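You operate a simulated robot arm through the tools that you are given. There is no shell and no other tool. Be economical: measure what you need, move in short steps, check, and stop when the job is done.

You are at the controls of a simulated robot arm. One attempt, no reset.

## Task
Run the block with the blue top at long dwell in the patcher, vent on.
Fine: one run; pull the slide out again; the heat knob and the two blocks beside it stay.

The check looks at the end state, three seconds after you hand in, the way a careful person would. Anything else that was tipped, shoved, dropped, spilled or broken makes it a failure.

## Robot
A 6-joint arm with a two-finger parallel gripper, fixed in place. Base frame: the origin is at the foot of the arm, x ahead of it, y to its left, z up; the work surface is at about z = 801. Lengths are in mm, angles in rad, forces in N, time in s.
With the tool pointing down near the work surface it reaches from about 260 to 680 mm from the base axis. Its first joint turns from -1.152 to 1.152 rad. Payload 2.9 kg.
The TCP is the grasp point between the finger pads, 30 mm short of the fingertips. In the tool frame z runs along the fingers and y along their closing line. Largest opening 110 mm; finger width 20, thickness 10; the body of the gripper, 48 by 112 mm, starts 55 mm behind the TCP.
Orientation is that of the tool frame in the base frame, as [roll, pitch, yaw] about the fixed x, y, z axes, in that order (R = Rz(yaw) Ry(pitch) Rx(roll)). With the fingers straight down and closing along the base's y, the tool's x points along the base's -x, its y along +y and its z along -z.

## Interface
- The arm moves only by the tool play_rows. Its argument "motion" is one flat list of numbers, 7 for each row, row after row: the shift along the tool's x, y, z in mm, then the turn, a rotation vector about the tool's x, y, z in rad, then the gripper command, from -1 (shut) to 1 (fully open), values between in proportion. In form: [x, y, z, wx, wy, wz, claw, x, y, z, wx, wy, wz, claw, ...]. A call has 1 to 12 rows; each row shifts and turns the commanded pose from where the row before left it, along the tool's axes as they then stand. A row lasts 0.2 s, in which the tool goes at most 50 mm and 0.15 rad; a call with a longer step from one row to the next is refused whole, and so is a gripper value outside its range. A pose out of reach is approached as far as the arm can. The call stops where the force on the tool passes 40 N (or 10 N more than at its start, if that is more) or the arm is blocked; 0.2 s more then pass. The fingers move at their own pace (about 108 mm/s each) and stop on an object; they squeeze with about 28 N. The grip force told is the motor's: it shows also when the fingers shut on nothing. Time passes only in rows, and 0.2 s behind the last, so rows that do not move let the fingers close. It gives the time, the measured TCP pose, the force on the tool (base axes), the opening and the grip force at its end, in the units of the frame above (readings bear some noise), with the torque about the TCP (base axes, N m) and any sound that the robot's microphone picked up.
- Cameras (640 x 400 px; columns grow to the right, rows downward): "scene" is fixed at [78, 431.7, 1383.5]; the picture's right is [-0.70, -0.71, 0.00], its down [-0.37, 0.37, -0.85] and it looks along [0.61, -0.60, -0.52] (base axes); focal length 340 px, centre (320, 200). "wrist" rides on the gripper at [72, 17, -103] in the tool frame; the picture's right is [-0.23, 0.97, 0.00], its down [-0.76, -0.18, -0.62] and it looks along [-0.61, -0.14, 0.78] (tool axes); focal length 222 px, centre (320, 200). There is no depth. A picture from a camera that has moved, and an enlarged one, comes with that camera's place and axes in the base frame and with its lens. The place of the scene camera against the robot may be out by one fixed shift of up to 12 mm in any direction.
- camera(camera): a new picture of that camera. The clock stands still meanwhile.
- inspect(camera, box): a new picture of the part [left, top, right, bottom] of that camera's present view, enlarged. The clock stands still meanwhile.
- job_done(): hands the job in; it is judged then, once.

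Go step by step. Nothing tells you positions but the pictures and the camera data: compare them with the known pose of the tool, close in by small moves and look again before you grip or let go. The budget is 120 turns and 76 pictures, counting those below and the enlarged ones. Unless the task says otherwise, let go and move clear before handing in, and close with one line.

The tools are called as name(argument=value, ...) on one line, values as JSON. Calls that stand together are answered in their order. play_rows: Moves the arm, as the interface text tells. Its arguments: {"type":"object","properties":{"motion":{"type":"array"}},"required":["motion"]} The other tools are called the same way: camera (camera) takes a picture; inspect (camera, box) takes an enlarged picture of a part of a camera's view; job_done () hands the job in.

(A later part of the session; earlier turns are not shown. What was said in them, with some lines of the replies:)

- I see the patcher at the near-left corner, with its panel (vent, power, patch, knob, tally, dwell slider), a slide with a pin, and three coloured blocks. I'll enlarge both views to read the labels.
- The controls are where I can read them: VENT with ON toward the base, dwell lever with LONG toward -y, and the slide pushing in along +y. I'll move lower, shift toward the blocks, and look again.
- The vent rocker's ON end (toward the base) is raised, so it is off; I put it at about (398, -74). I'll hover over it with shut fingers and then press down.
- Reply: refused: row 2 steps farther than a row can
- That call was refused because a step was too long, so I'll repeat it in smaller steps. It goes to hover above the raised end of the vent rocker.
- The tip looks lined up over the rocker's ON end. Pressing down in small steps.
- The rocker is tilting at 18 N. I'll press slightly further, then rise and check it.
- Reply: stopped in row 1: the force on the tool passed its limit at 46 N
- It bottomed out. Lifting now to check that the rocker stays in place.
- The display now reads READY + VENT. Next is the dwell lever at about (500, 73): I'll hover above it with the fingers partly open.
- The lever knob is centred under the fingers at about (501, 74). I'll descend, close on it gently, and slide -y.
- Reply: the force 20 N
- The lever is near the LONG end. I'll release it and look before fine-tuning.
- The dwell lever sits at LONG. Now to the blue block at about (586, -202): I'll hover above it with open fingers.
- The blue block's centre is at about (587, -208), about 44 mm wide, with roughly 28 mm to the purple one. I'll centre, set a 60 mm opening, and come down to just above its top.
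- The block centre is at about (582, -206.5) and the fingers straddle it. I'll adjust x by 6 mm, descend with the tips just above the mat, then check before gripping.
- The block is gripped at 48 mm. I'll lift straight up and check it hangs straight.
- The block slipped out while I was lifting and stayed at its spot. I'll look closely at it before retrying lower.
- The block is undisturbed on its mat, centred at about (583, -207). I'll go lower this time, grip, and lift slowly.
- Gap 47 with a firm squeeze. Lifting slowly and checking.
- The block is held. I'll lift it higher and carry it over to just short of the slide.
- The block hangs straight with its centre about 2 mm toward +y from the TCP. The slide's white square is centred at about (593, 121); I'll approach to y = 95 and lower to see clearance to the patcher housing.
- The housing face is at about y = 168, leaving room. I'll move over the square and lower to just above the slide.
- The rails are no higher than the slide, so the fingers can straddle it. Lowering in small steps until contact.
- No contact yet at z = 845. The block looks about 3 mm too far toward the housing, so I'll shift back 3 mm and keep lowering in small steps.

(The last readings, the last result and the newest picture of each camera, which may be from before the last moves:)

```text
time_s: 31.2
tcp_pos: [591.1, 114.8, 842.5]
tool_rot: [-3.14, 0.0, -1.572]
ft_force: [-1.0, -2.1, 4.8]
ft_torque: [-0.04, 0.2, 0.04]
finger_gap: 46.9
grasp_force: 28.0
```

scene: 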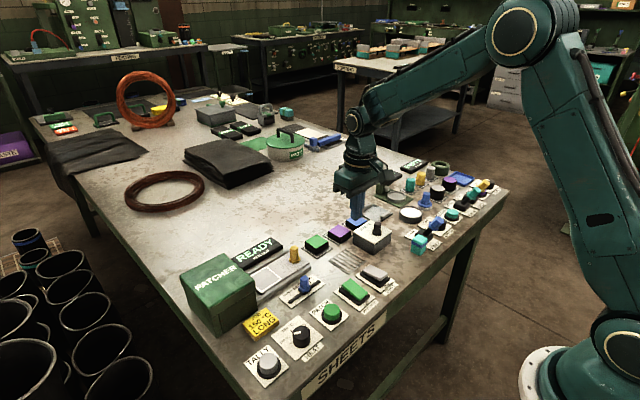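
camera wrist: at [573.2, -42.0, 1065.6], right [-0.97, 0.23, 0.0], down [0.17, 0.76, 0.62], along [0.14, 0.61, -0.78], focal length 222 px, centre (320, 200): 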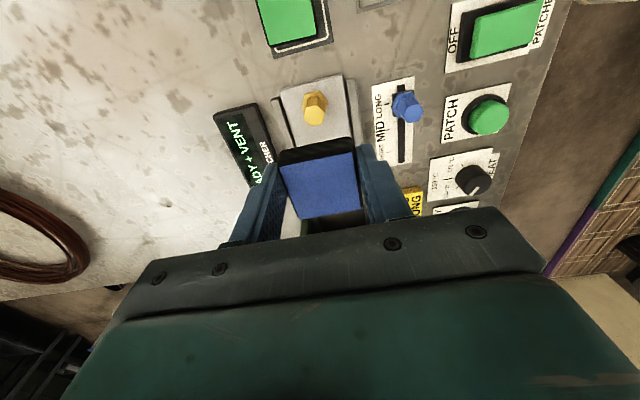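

Contact at 842.5. A quick look, then release.

inspect(camera="wrist", box=[180, 40, 500, 240])

inspect(camera="scene", box=[225, 240, 305, 290])

```text
2.00 times, centred on (340, 140) of wrist
camera zoom: at [574.3, 41.6, 945.5], right [-0.97, 0.23, 0.0], down [0.18, 0.76, 0.62], along [0.14, 0.61, -0.78], focal length 444 px, centre (280, 320)
```

zoom: 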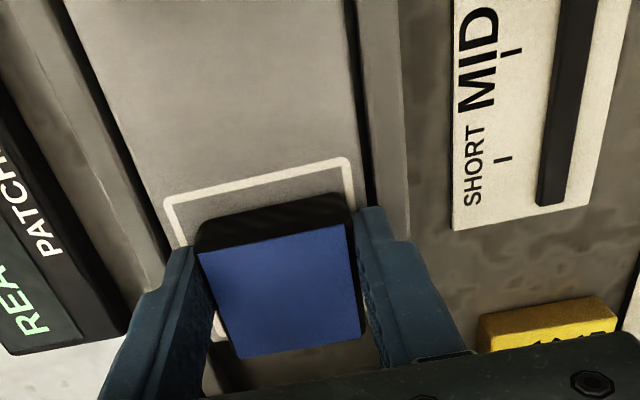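

```text
8.00 times, centred on (265, 265) of scene
camera zoom: at [77.9, 431.6, 1383.6], right [-0.7, -0.71, 0.0], down [-0.37, 0.37, -0.85], along [0.61, -0.6, -0.52], focal length 2720 px, centre (760, -320)
```

zoom: 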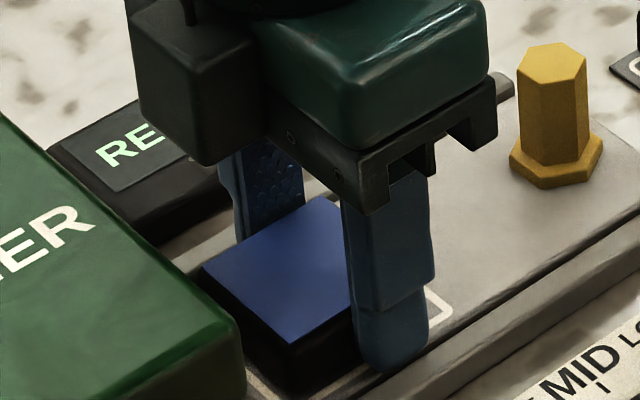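

The block is inside the square but slightly toward -x. I'll raise it 2 mm, shift +2.5 mm x, set it down and release.

play_rows(motion=[0, 0, -2.5, 0, 0, 0, -1, 1, -2.5, 0, 0, 0, 0, -1, 0, 0, 1.5, 0, 0, 0, -1, 0, 0, 1, 0, 0, 0, -1, 0, 0, 0.5, 0, 0, 0, -1])

inspect(camera="wrist", box=[180, 40, 500, 240])

```text
time_s: 32.4
tcp_pos: [594.5, 115.1, 841.7]
tool_rot: [-3.137, 0.0, -1.571]
ft_force: [-1.4, 2.3, 2.9]
ft_torque: [0.19, 0.21, 0.02]
finger_gap: 46.8
grasp_force: 27.9
```

```text
2.00 times, centred on (340, 140) of wrist
camera zoom: at [577.3, 41.1, 944.8], right [-0.97, 0.23, 0.0], down [0.18, 0.76, 0.62], along [0.14, 0.61, -0.78], focal length 444 px, centre (280, 320)
```

zoom: 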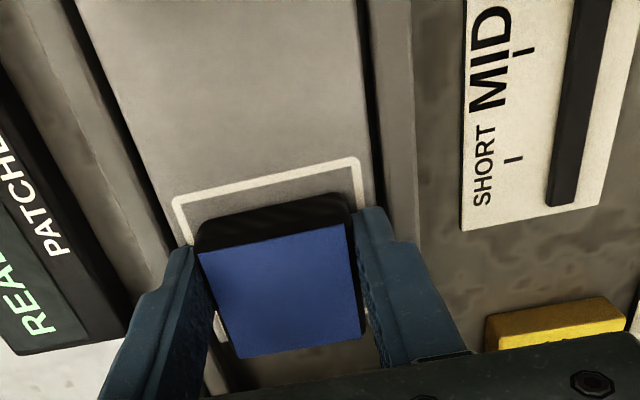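

Well centred now, resting on the slide. Opening slightly to release and rising straight up.

play_rows(motion=[0, 0, 0, 0, 0, 0, 0.02, 0, 0, 0, 0, 0, 0, 0.05, 0, 0, -10, 0, 0, 0, 0.05, 0, 0, -30, 0, 0, 0, 0.05, 0, 0, -50, 0, 0, 0, 0.05, 0, 0, 0, 0, 0, 0, 0.05])

inspect(camera="wrist", box=[180, 0, 500, 200])

inspect(camera="scene", box=[170, 200, 330, 300])

```text
time_s: 33.8
tcp_pos: [593.7, 112.9, 928.7]
tool_rot: [-3.138, 0.001, -1.569]
ft_force: [-0.1, 0.3, 0.8]
ft_torque: [0.0, -0.03, 0.0]
finger_gap: 57.6
grasp_force: 0.0
```

```text
2.00 times, centred on (340, 100) of wrist
camera zoom: at [576.7, 40.6, 1031.5], right [-0.97, 0.23, 0.0], down [0.18, 0.76, 0.62], along [0.14, 0.61, -0.78], focal length 444 px, centre (280, 400)
```

zoom: 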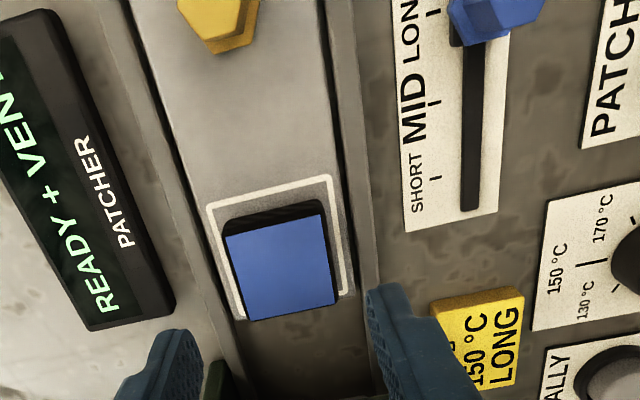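

```text
4.00 times, centred on (250, 250) of scene
camera zoom: at [78.0, 431.7, 1383.5], right [-0.7, -0.71, 0.0], down [-0.37, 0.37, -0.85], along [0.61, -0.6, -0.52], focal length 1360 px, centre (600, 0)
```

zoom: 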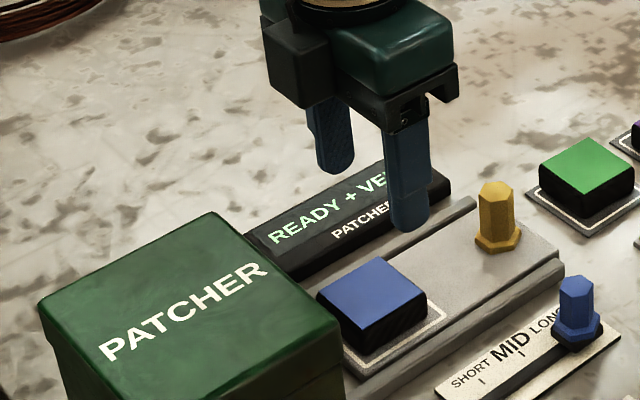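

The block is on the square. Next I'll move over the yellow slide pin at about (594, 28).

play_rows(motion=[20, 0, 0, 0, 0, 0, -0.1, 35, 0, 0, 0, 0, 0, -0.1, 30, 0, 0, 0, 0, 0, -0.1, 0, 0, 15, 0, 0, 0, -0.1, 0, 0, 0, 0, 0, 0, -0.1])

camera(camera="wrist")

inspect(camera="scene", box=[210, 190, 370, 290])

```text
time_s: 35.0
tcp_pos: [595.0, 29.0, 917.2]
tool_rot: [-3.139, -0.001, -1.572]
ft_force: [-0.6, 0.0, 0.2]
ft_torque: [0.01, 0.0, 0.02]
finger_gap: 49.5
grasp_force: 0.1
```

```text
28 pictures are left
camera wrist: at [577.2, -43.4, 1020.4], right [-0.97, 0.23, 0.0], down [0.18, 0.76, 0.62], along [0.14, 0.61, -0.78], focal length 222 px, centre (320, 200)
```

wrist: 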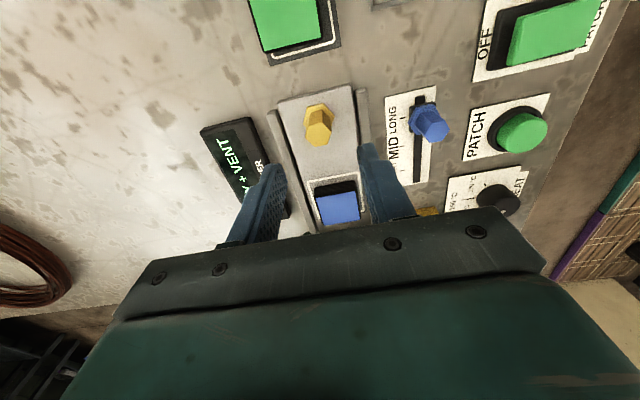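

```text
4.00 times, centred on (290, 240) of scene
camera zoom: at [78.0, 431.7, 1383.5], right [-0.7, -0.71, 0.0], down [-0.37, 0.37, -0.85], along [0.61, -0.6, -0.52], focal length 1360 px, centre (440, 40)
```

zoom: 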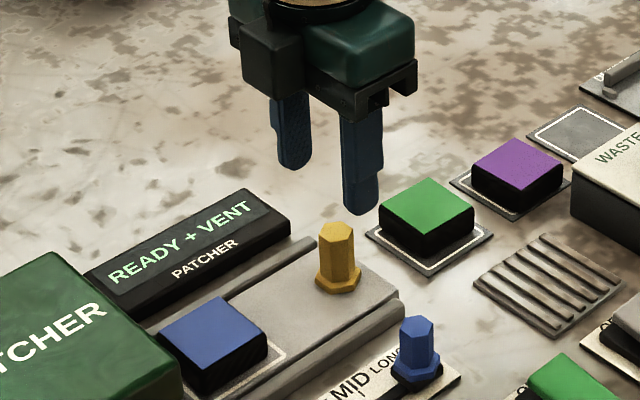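

The pin is at about (592.5, 24.5). Centre, descend, and grip it.

play_rows(motion=[4, 2, 20, 0, 0, 0, -0.1, 0, 0, 20, 0, 0, 0, -0.1, 0, 0, 12, 0, 0, 0, -0.1, 0, 0, 8, 0, 0, 0, -0.1, 0, 0, 0, 0, 0, 0, -0.1])

inspect(camera="scene", box=[210, 200, 370, 300])

```text
time_s: 36.2
tcp_pos: [592.8, 24.7, 857.0]
tool_rot: [-3.137, -0.001, -1.572]
ft_force: [1.0, 0.3, 0.4]
ft_torque: [0.02, 0.0, 0.02]
finger_gap: 49.6
grasp_force: 0.0
```

```text
4.00 times, centred on (290, 250) of scene
camera zoom: at [78.0, 431.7, 1383.5], right [-0.7, -0.71, 0.0], down [-0.37, 0.37, -0.85], along [0.61, -0.6, -0.52], focal length 1360 px, centre (440, 0)
```

zoom: 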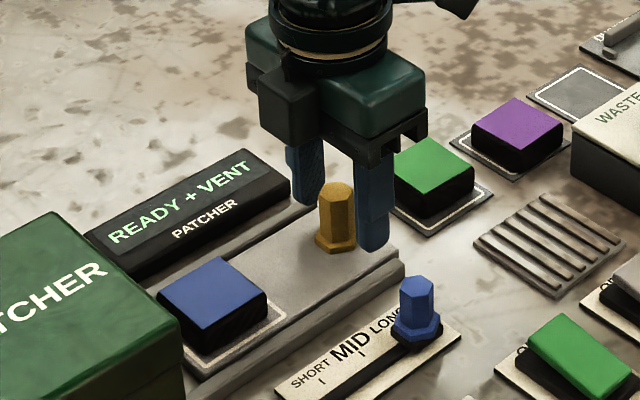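

Gripping the pin and starting to push the slide in slowly.

play_rows(motion=[0, 0, 0, 0, 0, 0, -1, 0, 0, 0, 0, 0, 0, -1, -3, 0, 0, 0, 0, 0, -1, -5, 0, 0, 0, 0, 0, -1, -6, 0, 0, 0, 0, 0, -1, -6, 0, 0, 0, 0, 0, -1, -6, 0, 0, 0, 0, 0, -1, -4, 0, 0, 0, 0, 0, -1])

inspect(camera="scene", box=[190, 200, 350, 300])

```text
time_s: 38.0
tcp_pos: [594.9, 56.3, 856.5]
tool_rot: [-3.13, -0.001, -1.572]
ft_force: [33.3, -0.8, -11.7]
ft_torque: [-0.52, 0.29, -0.06]
finger_gap: 21.6
grasp_force: 45.3
```

```text
4.00 times, centred on (270, 250) of scene
camera zoom: at [79.1, 431.7, 1383.5], right [-0.7, -0.71, 0.0], down [-0.37, 0.37, -0.85], along [0.61, -0.6, -0.52], focal length 1360 px, centre (520, 0)
```

zoom: 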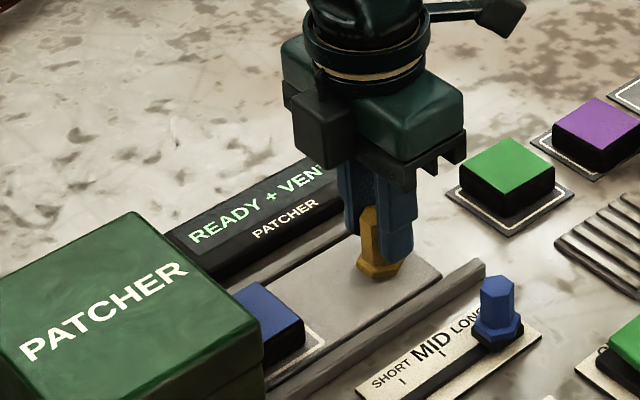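

The slide moves in but with about 33 N sideways toward +x, so I'll ease the tool 1.5 mm in +x and continue.

play_rows(motion=[0, -1.5, 0, 0, 0, 0, -1, 0, 0, 0, 0, 0, 0, -1])

```text
time_s: 38.6
tcp_pos: [594.1, 54.9, 856.6]
tool_rot: [-3.134, 0.002, -1.571]
ft_force: [22.4, 0.7, 1.5]
ft_torque: [0.15, 0.31, 0.02]
finger_gap: 21.7
grasp_force: 45.3
```

play_rows(motion=[0, -2, 0, 0, 0, 0, -1, 0, 0, 0, 0, 0, 0, -1])

```text
time_s: 39.2
tcp_pos: [594.7, 54.7, 854.7]
tool_rot: [-3.141, 0.001, -1.571]
ft_force: [2.1, 1.2, 22.5]
ft_torque: [0.54, 0.57, 0.03]
finger_gap: 21.4
grasp_force: 44.8
```

play_rows(motion=[-3, 0, -1, 0, 0, 0, -1, -6, 0, 0, 0, 0, 0, -1, -6, 0, 0, 0, 0, 0, -1, -6, 0, 0, 0, 0, 0, -1, -6, 0, 0, 0, 0, 0, -1, 0, 0, 0, 0, 0, 0, -1])

inspect(camera="scene", box=[190, 200, 350, 300])

```text
time_s: 40.6
tcp_pos: [595.1, 81.9, 857.0]
tool_rot: [-3.138, -0.001, -1.57]
ft_force: [16.5, -0.3, 4.7]
ft_torque: [-0.33, 0.24, -0.09]
finger_gap: 21.6
grasp_force: 44.8
```

```text
4.00 times, centred on (270, 250) of scene
camera zoom: at [78.4, 431.7, 1383.5], right [-0.7, -0.71, 0.0], down [-0.37, 0.37, -0.85], along [0.61, -0.6, -0.52], focal length 1360 px, centre (520, 0)
```

zoom: 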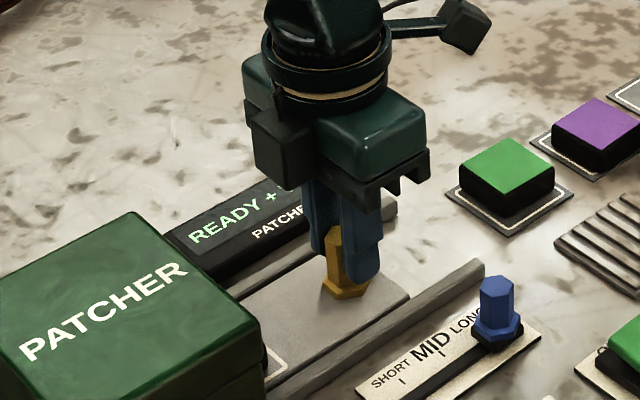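

The block is under the hood and the slide is still going in. Continuing until it stops.

play_rows(motion=[-4, 0, 0, 0, 0, 0, -1, -5, 0, 0, 0, 0, 0, -1, -5, 0, 0, 0, 0, 0, -1, -5, 0, 0, 0, 0, 0, -1, -4, 0, 0, 0, 0, 0, -1, 0, 0, 0, 0, 0, 0, -1])

inspect(camera="scene", box=[190, 200, 350, 300])

```text
time_s: 42.0
tcp_pos: [595.2, 105.0, 857.1]
tool_rot: [-3.139, -0.001, -1.571]
ft_force: [4.0, -0.7, 11.6]
ft_torque: [0.07, 0.49, -0.01]
finger_gap: 21.6
grasp_force: 45.0
```

```text
4.00 times, centred on (270, 250) of scene
camera zoom: at [77.9, 431.6, 1383.6], right [-0.7, -0.71, 0.0], down [-0.37, 0.37, -0.85], along [0.61, -0.6, -0.52], focal length 1360 px, centre (520, 0)
```

zoom: 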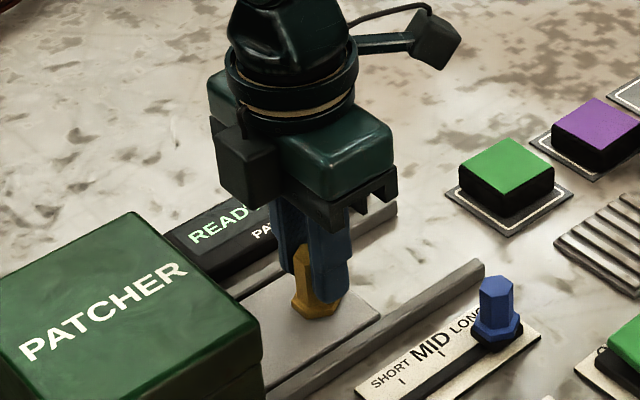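

play_rows(motion=[-3, 0, 0, 0, 0, 0, -1, -3, 0, 0, 0, 0, 0, -1, -3, 0, 0, 0, 0, 0, -1, -3, 0, 0, 0, 0, 0, -1, -3, 0, 0, 0, 0, 0, -1, 0, 0, 0, 0, 0, 0, -1])

inspect(camera="scene", box=[170, 200, 330, 300])

```text
time_s: 43.4
tcp_pos: [594.3, 120.2, 857.5]
tool_rot: [3.141, 0.0, -1.571]
ft_force: [-2.7, 0.3, 10.8]
ft_torque: [-0.16, 0.68, 0.0]
finger_gap: 21.2
grasp_force: 45.0
```

```text
4.00 times, centred on (250, 250) of scene
camera zoom: at [77.8, 431.7, 1383.6], right [-0.7, -0.71, 0.0], down [-0.37, 0.37, -0.85], along [0.61, -0.6, -0.52], focal length 1360 px, centre (600, 0)
```

zoom: 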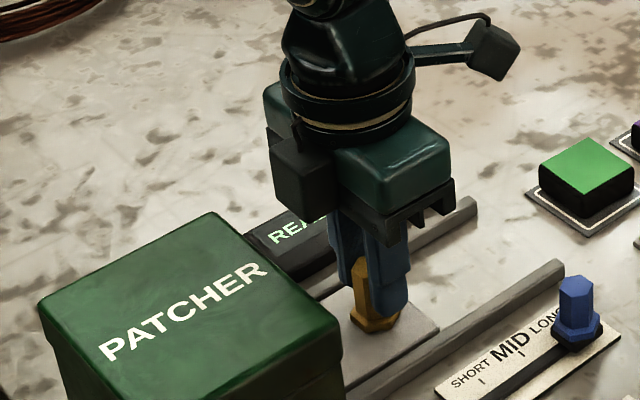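

play_rows(motion=[-3, 0, 0, 0, 0, 0, -1, -3, 0, 0, 0, 0, 0, -1, -3, 0, 0, 0, 0, 0, -1, -3, 0, 0, 0, 0, 0, -1, 0, 0, 0, 0, 0, 0, -1])

inspect(camera="scene", box=[170, 200, 330, 300])

```text
time_s: 44.7
tcp_pos: [595.1, 125.8, 857.0]
tool_rot: [3.141, -0.006, -1.587]
ft_force: [-6.3, -5.4, 5.2]
ft_torque: [0.39, -0.44, 0.13]
finger_gap: 21.3
grasp_force: 45.1
stopped in row 5: the force on the tool passed its limit at 42 N (the readings are from after the stop); the commanded pose is now the measured one
```

```text
4.00 times, centred on (250, 250) of scene
camera zoom: at [77.7, 431.6, 1383.6], right [-0.7, -0.71, 0.0], down [-0.37, 0.37, -0.85], along [0.61, -0.6, -0.52], focal length 1360 px, centre (600, 0)
```

zoom: 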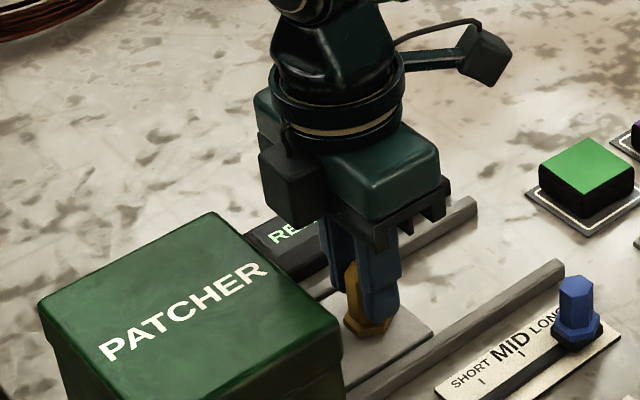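

The slide hit its stop at about 100 mm of travel. I'll release the pin, rise, and rotate back toward the PATCH button.

play_rows(motion=[0, 0, 0, 0, 0, 0, -0.2, 0, 0, 0, 0, 0, 0, -0.2, 0, 0, -20, 0, 0, 0, -0.2, 10, 0, -30, 0, 0, 0, -0.2, 0, 30, -30, 0, 0, 0, -1, 0, 0, 0, 0, 0, 0, -1])

inspect(camera="scene", box=[170, 220, 362, 340])

```text
time_s: 46.1
tcp_pos: [563.9, 118.6, 934.2]
tool_rot: [-3.14, -0.005, -1.584]
ft_force: [-1.1, -0.1, -0.1]
ft_torque: [0.01, 0.0, 0.02]
finger_gap: 0.0
grasp_force: 27.8
```

```text
3.33 times, centred on (266, 280) of scene
camera zoom: at [78.0, 431.7, 1383.5], right [-0.7, -0.71, 0.0], down [-0.37, 0.37, -0.85], along [0.61, -0.6, -0.52], focal length 1134 px, centre (500, -67)
```

zoom: 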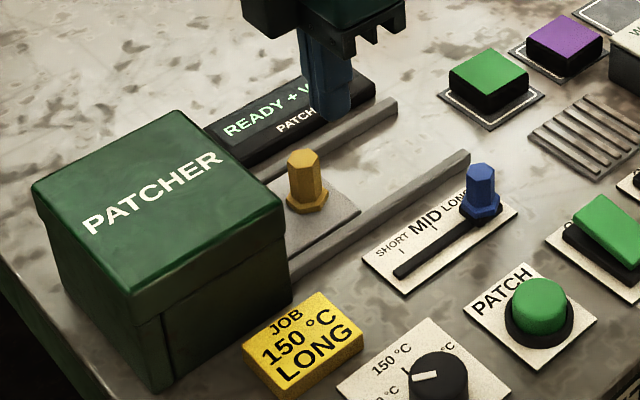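

The slide is in. PATCH is at about (416, 75); I'll go over it with shut fingers.

play_rows(motion=[11, 37, 0, 0, 0, 0, -1, 11, 37, 0, 0, 0, 0, -1, 11, 37, 0, 0, 0, 0, -1, 11, 37, 10, 0, 0, 0, -1, 0, 0, 25, 0, 0, 0, -1, 0, 0, 20, 0, 0, 0, -1, 0, 0, 0, 0, 0, 0, -1])

camera(camera="wrist")

inspect(camera="scene", box=[240, 240, 400, 340])

```text
time_s: 47.7
tcp_pos: [415.2, 77.1, 878.8]
tool_rot: [-3.142, -0.006, -1.586]
ft_force: [0.8, 0.5, 0.6]
ft_torque: [0.0, 0.0, 0.0]
finger_gap: 0.0
grasp_force: 28.4
```

```text
19 pictures are left
camera wrist: at [397.0, 3.7, 983.2], right [-0.97, 0.24, 0.0], down [0.19, 0.76, 0.62], along [0.15, 0.6, -0.79], focal length 222 px, centre (320, 200)
```

wrist: 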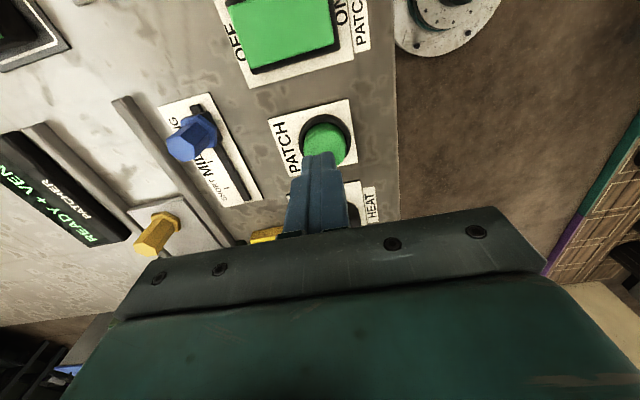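

```text
4.00 times, centred on (320, 290) of scene
camera zoom: at [78.0, 431.7, 1383.5], right [-0.7, -0.71, 0.0], down [-0.37, 0.37, -0.85], along [0.61, -0.6, -0.52], focal length 1360 px, centre (320, -160)
```

zoom: 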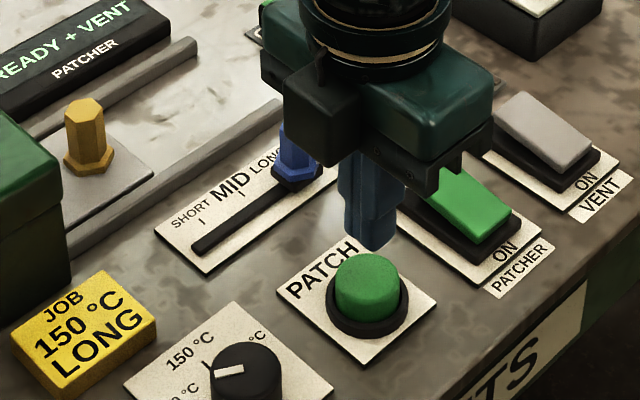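

The button is centred at about (411, 75). I'll adjust slightly, and press once.

play_rows(motion=[2, 3.5, 4, 0, 0, 0, -1, 0, 0, 4, 0, 0, 0, -1, 0, 0, 4, 0, 0, 0, -1, 0, 0, 3, 0, 0, 0, -1, 0, 0, 3, 0, 0, 0, -1, 0, 0, 3, 0, 0, 0, -1])

inspect(camera="scene", box=[240, 240, 400, 340])

```text
time_s: 49.1
tcp_pos: [411.7, 74.4, 861.2]
tool_rot: [-3.141, -0.005, -1.584]
ft_force: [0.0, -0.6, -0.5]
ft_torque: [0.0, 0.03, -0.03]
finger_gap: 0.0
grasp_force: 28.2
```

```text
4.00 times, centred on (320, 290) of scene
camera zoom: at [78.0, 431.7, 1383.5], right [-0.7, -0.71, 0.0], down [-0.37, 0.37, -0.85], along [0.61, -0.6, -0.52], focal length 1360 px, centre (320, -160)
```

zoom: 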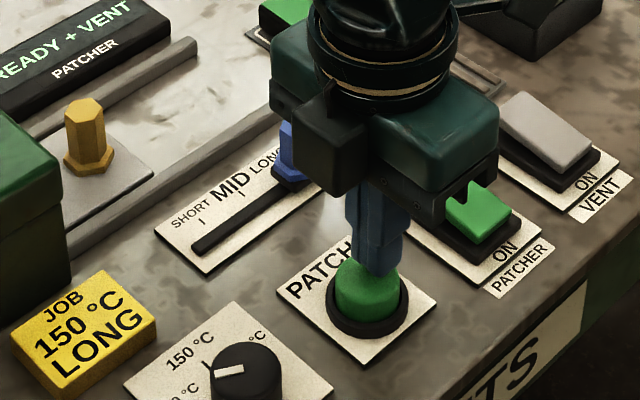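

play_rows(motion=[-2, -3, 0, 0, 0, 0, -1, 0, 0, 2, 0, 0, 0, -1, 0, 0, 2, 0, 0, 0, -1, 0, 0, 2, 0, 0, 0, -1, 0, 0, 2, 0, 0, 0, -1, 0, 0, 2, 0, 0, 0, -1])

```text
time_s: 50.5
tcp_pos: [417.3, 75.1, 850.6]
tool_rot: [-3.141, -0.007, -1.583]
ft_force: [-1.8, 1.8, 9.4]
ft_torque: [0.1, 0.06, 0.05]
finger_gap: 0.4
grasp_force: 28.3
heard: click
```

A click was heard. Lifting off and reading the display.

play_rows(motion=[0, 0, -10, 0, 0, 0, -1, 0, 0, -30, 0, 0, 0, -1, 0, 0, -30, 0, 0, 0, -1])

inspect(camera="scene", box=[170, 210, 362, 330])

```text
time_s: 51.3
tcp_pos: [416.3, 76.9, 918.2]
tool_rot: [3.139, -0.004, -1.583]
ft_force: [0.2, 0.2, -0.1]
ft_torque: [0.03, -0.01, 0.02]
finger_gap: 0.1
grasp_force: 28.5
```

```text
3.33 times, centred on (266, 270) of scene
camera zoom: at [78.0, 431.7, 1383.5], right [-0.7, -0.71, 0.0], down [-0.37, 0.37, -0.85], along [0.61, -0.6, -0.52], focal length 1134 px, centre (500, -33)
```

zoom: 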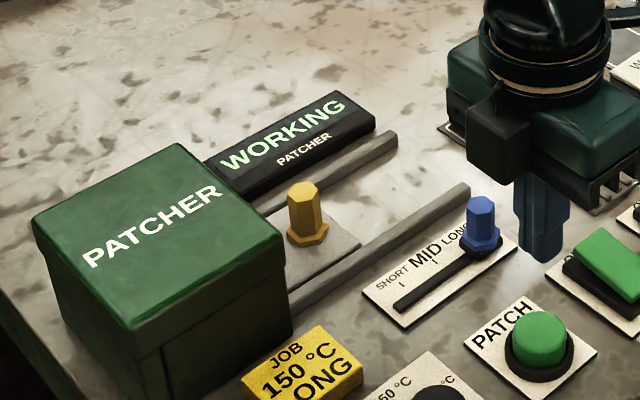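

It reads WORKING. I'll move back above the pin at about (594, 126) with the fingers opening, and wait there.

play_rows(motion=[0, -35, -10, 0, 0, 0, -0.1, -12, -36, 0, 0, 0, 0, -0.1, -12, -36, 0, 0, 0, 0, -0.1, -12, -36, 0, 0, 0, 0, -0.1, -10, -34, 0, 0, 0, 0.014, -0.1, 0, 0, 0, 0, 0, 0, -0.1, 0, 0, 0, 0, 0, 0, -0.1, 0, 0, 0, 0, 0, 0, -0.1, 0, 0, 0, 0, 0, 0, -0.1, 0, 0, 0, 0, 0, 0, -0.1, 0, 0, 0, 0, 0, 0, -0.1, 0, 0, 0, 0, 0, 0, -0.1])

play_rows(motion=[0, 0, 0, 0, 0, 0, -0.1, 0, 0, 0, 0, 0, 0, -0.1, 0, 0, 0, 0, 0, 0, -0.1, 0, 0, 0, 0, 0, 0, -0.1, 0, 0, 0, 0, 0, 0, -0.1, 0, 0, 0, 0, 0, 0, -0.1, 0, 0, 0, 0, 0, 0, -0.1, 0, 0, 0, 0, 0, 0, -0.1, 0, 0, 0, 0, 0, 0, -0.1, 0, 0, 0, 0, 0, 0, -0.1, 0, 0, 0, 0, 0, 0, -0.1, 0, 0, 0, 0, 0, 0, -0.1])

play_rows(motion=[0, 0, 0, 0, 0, 0, -0.1, 0, 0, 0, 0, 0, 0, -0.1, 0, 0, 0, 0, 0, 0, -0.1, 0, 0, 0, 0, 0, 0, -0.1, 0, 0, 0, 0, 0, 0, -0.1, 0, 0, 0, 0, 0, 0, -0.1, 0, 0, 0, 0, 0, 0, -0.1, 0, 0, 0, 0, 0, 0, -0.1, 0, 0, 0, 0, 0, 0, -0.1, 0, 0, 0, 0, 0, 0, -0.1, 0, 0, 0, 0, 0, 0, -0.1, 0, 0, 0, 0, 0, 0, -0.1])

camera(camera="scene")

```text
time_s: 53.9
tcp_pos: [594.9, 119.6, 930.9]
tool_rot: [-3.14, -0.006, -1.596]
ft_force: [0.0, -0.1, 0.6]
ft_torque: [0.02, 0.01, 0.04]
finger_gap: 49.3
grasp_force: 0.0
```

```text
time_s: 56.5
tcp_pos: [595.4, 119.8, 930.2]
tool_rot: [3.141, -0.005, -1.599]
ft_force: [0.9, 0.6, -0.7]
ft_torque: [-0.01, 0.01, 0.0]
finger_gap: 49.4
grasp_force: 0.1
```

```text
time_s: 59.1
tcp_pos: [595.5, 119.8, 931.1]
tool_rot: [3.141, -0.007, -1.599]
ft_force: [-0.1, -0.2, -0.2]
ft_torque: [-0.02, 0.02, -0.01]
finger_gap: 49.9
grasp_force: 0.0
```

```text
15 pictures are left
```

scene: 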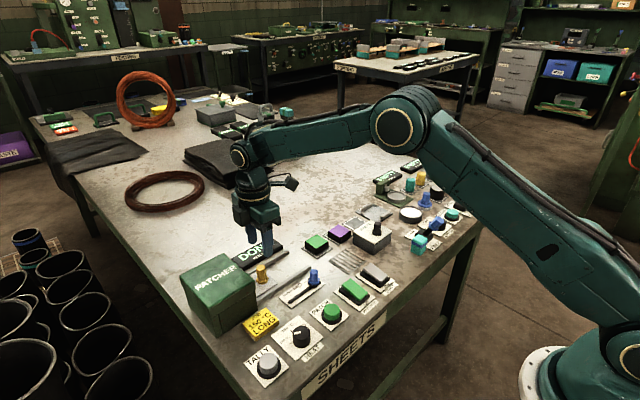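

The display shows DONE. I'll square the tool up, centre over the pin, and check.

play_rows(motion=[-6, 1, 20, 0, 0, -0.028, -0.1, 0, 0, 0, 0, 0, 0, -0.1])

inspect(camera="wrist", box=[180, 40, 500, 240])

inspect(camera="scene", box=[170, 200, 330, 300])

```text
time_s: 59.7
tcp_pos: [594.2, 124.5, 910.3]
tool_rot: [3.14, -0.006, -1.57]
ft_force: [0.3, -0.3, -0.2]
ft_torque: [0.02, -0.01, 0.01]
finger_gap: 49.4
grasp_force: 0.0
```

```text
2.00 times, centred on (340, 140) of wrist
camera zoom: at [576.3, 52.9, 1014.1], right [-0.97, 0.23, 0.0], down [0.18, 0.77, 0.62], along [0.14, 0.6, -0.79], focal length 444 px, centre (280, 320)
```

zoom: 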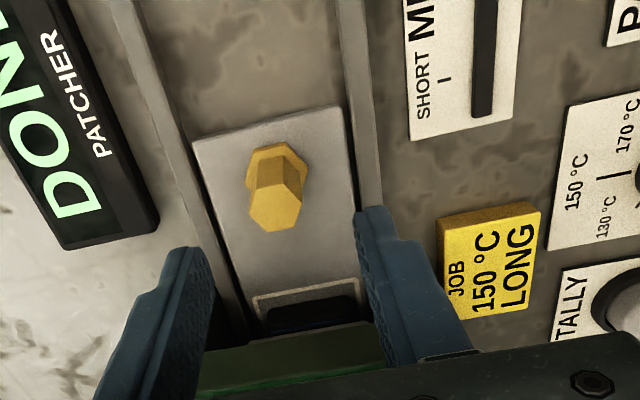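

```text
4.00 times, centred on (250, 250) of scene
camera zoom: at [78.0, 431.7, 1383.5], right [-0.7, -0.71, 0.0], down [-0.37, 0.37, -0.85], along [0.61, -0.6, -0.52], focal length 1360 px, centre (600, 0)
```

zoom: 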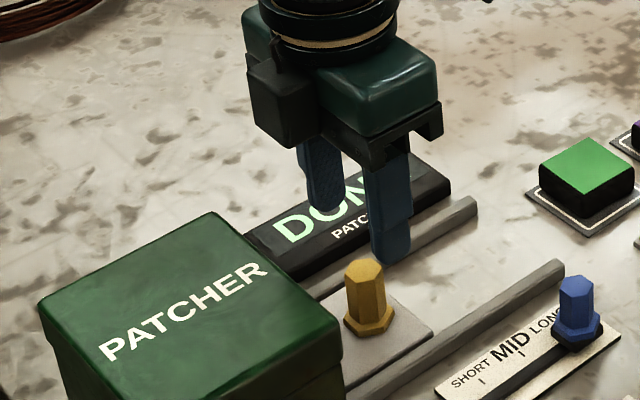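

The pin is under the fingers at about (593.5, 123). I'll descend, grip, and begin pulling out.

play_rows(motion=[1, 0, 20, 0, 0, 0, -0.1, 0, 0, 20, 0, 0, 0, -0.1, 0, 0, 13, 0, 0, 0, -0.1, 0, 0, 0, 0, 0, 0, -0.1, 0, 0, 0, 0, 0, 0, -0.5, 0, 0, 0, 0, 0, 0, -1, 0, 0, 0, 0, 0, 0, -1])

play_rows(motion=[3, 0, 0, 0, 0, 0, -1, 5, 0, 0, 0, 0, 0, -1, 5, 0, 0, 0, 0, 0, -1, 5, 0, 0, 0, 0, 0, -1, 5, 0, 0, 0, 0, 0, -1, 0, 0, 0, 0, 0, 0, -1])

inspect(camera="scene", box=[170, 200, 330, 300])

```text
time_s: 61.3
tcp_pos: [595.0, 123.4, 856.3]
tool_rot: [-3.139, -0.004, -1.571]
ft_force: [17.5, 0.8, -8.2]
ft_torque: [0.17, 0.19, -0.01]
finger_gap: 21.3
grasp_force: 45.0
```

```text
time_s: 62.7
tcp_pos: [594.1, 100.1, 856.8]
tool_rot: [-3.136, -0.003, -1.571]
ft_force: [26.7, -0.5, -7.0]
ft_torque: [-0.32, 0.17, -0.06]
finger_gap: 21.7
grasp_force: 45.1
```

```text
4.00 times, centred on (250, 250) of scene
camera zoom: at [78.8, 431.7, 1383.5], right [-0.7, -0.71, 0.0], down [-0.37, 0.37, -0.85], along [0.61, -0.6, -0.52], focal length 1360 px, centre (600, 0)
```

zoom: 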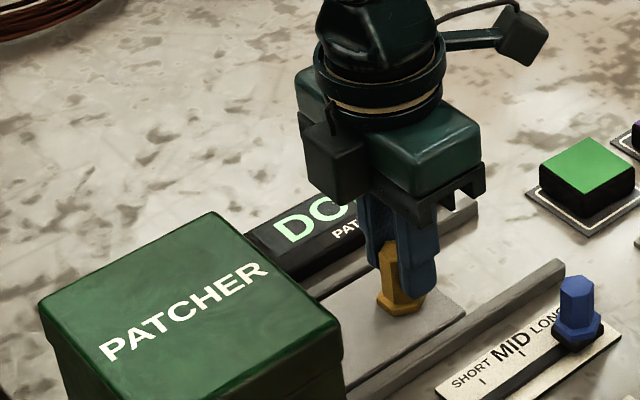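

The slide is coming out with the pin. I'll ease 1.5 mm in +x and keep pulling.

play_rows(motion=[3, -1.5, 0, 0, 0, 0, -1, 6, 0, 0, 0, 0, 0, -1, 6, 0, 0, 0, 0, 0, -1, 6, 0, 0, 0, 0, 0, -1, 6, 0, 0, 0, 0, 0, -1, 6, 0, 0, 0, 0, 0, -1, 5, 0, 0, 0, 0, 0, -1, 4, 0, 0, 0, 0, 0, -1, 0, 0, 0, 0, 0, 0, -1])

inspect(camera="scene", box=[190, 200, 350, 300])

```text
time_s: 64.7
tcp_pos: [595.1, 57.2, 856.4]
tool_rot: [3.141, -0.006, -1.571]
ft_force: [7.6, 0.7, 1.1]
ft_torque: [0.08, -0.76, 0.02]
finger_gap: 21.4
grasp_force: 45.1
```

```text
4.00 times, centred on (270, 250) of scene
camera zoom: at [78.2, 431.7, 1383.5], right [-0.7, -0.71, 0.0], down [-0.37, 0.37, -0.85], along [0.61, -0.6, -0.52], focal length 1360 px, centre (520, 0)
```

zoom: 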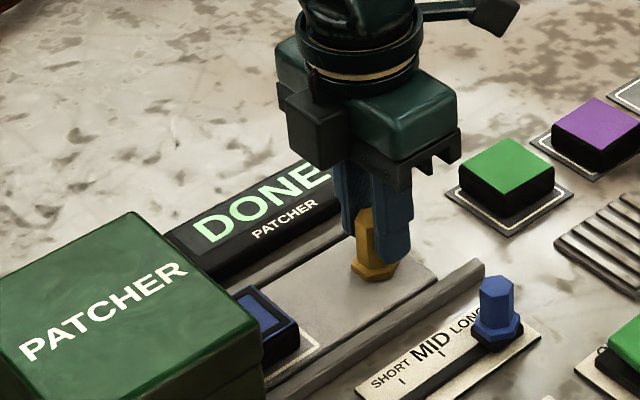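

The block emerges on the slide, still on its square and now marked. Pulling the last stretch to the stop.

play_rows(motion=[4, 0, 0, 0, 0, 0, -1, 6, 0, 0, 0, 0, 0, -1, 6, 0, 0, 0, 0, 0, -1, 6, 0, 0, 0, 0, 0, -1, 4, 0, 0, 0, 0, 0, -1, 3, 0, 0, 0, 0, 0, -1, 3, 0, 0, 0, 0, 0, -1, 2, 0, 0, 0, 0, 0, -1, 0, 0, 0, 0, 0, 0, -1])

inspect(camera="scene", box=[190, 200, 350, 300])

```text
time_s: 66.7
tcp_pos: [594.4, 24.8, 857.4]
tool_rot: [-3.141, -0.004, -1.571]
ft_force: [20.2, -0.2, -10.7]
ft_torque: [0.05, 0.13, -0.04]
finger_gap: 21.6
grasp_force: 44.7
```

```text
4.00 times, centred on (270, 250) of scene
camera zoom: at [78.7, 431.7, 1383.5], right [-0.7, -0.71, 0.0], down [-0.37, 0.37, -0.85], along [0.61, -0.6, -0.52], focal length 1360 px, centre (520, 0)
```

zoom: 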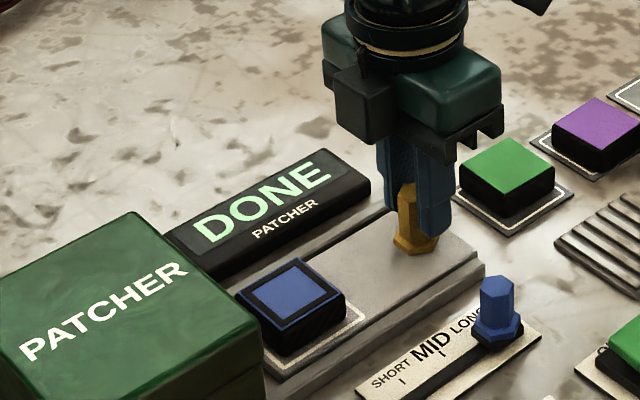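

play_rows(motion=[1.5, -1, 0, 0, 0, 0, -1, 1, 0, 0, 0, 0, 0, -1, 0, 0, 0, 0, 0, 0, -1])

```text
time_s: 67.5
tcp_pos: [595.2, 23.3, 857.0]
tool_rot: [3.14, -0.006, -1.567]
ft_force: [8.9, 8.8, -8.6]
ft_torque: [-0.54, -0.78, -0.1]
finger_gap: 21.7
grasp_force: 44.6
```

The slide is at its outer stop (a +y reaction is felt). Releasing, rising clear, and taking the final look.

play_rows(motion=[0, 0, 0, 0, 0, 0, -0.2, 0, 0, 0, 0, 0, 0, -0.1, 0, 0, -15, 0, 0, 0, -0.1, 0, 0, -30, 0, 0, 0, -0.1, 0, 0, -45, 0, 0, 0, -0.1, 20, 0, -45, 0, 0, 0, -0.1, 40, 0, -25, 0, 0, 0, -0.1, 40, 0, 0, 0, 0, 0, -0.1, 40, 0, 0, 0, 0, 0, -0.1, 0, 0, 0, 0, 0, 0, -0.1])

inspect(camera="scene", box=[170, 190, 410, 340])

camera(camera="scene")

```text
time_s: 69.7
tcp_pos: [598.7, -115.2, 1018.3]
tool_rot: [3.14, -0.005, -1.57]
ft_force: [0.4, 0.1, -0.7]
ft_torque: [-0.02, 0.02, 0.01]
finger_gap: 49.6
grasp_force: 0.2
```

```text
2.67 times, centred on (290, 265) of scene
camera zoom: at [78.1, 431.6, 1383.5], right [-0.7, -0.71, 0.0], down [-0.37, 0.37, -0.85], along [0.61, -0.6, -0.52], focal length 907 px, centre (400, 27)
```

zoom: 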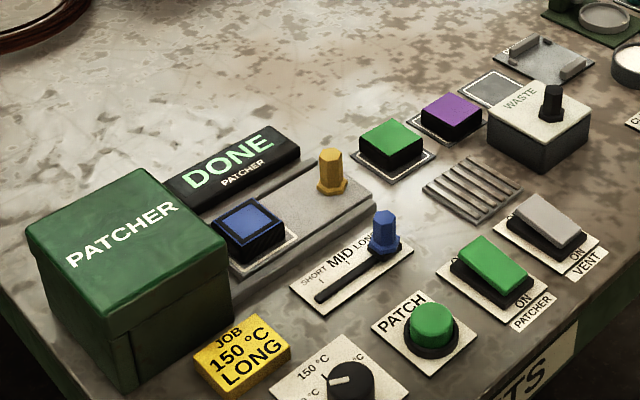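

```text
8 pictures are left
```

scene: 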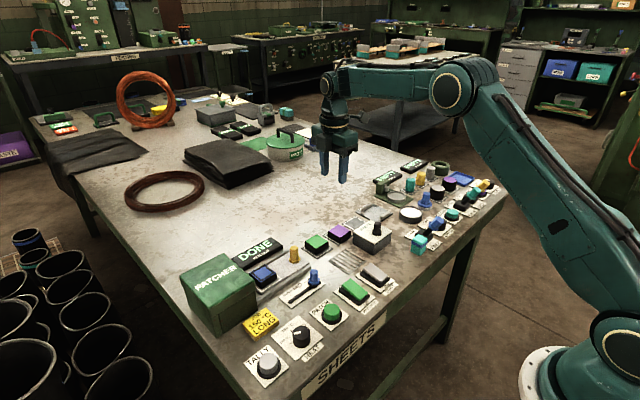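

The display reads DONE, the slide is out with the patched blue block on it, vent is on and the dwell lever is at LONG. The heat knob and the two other blocks are untouched, and the arm is clear.

job_done()

```text
The job is handed in.
```

The blue-topped block has had one long-dwell run with the vent on, the slide is back out with the block still on it, and the heat knob and the other two blocks were left alone.
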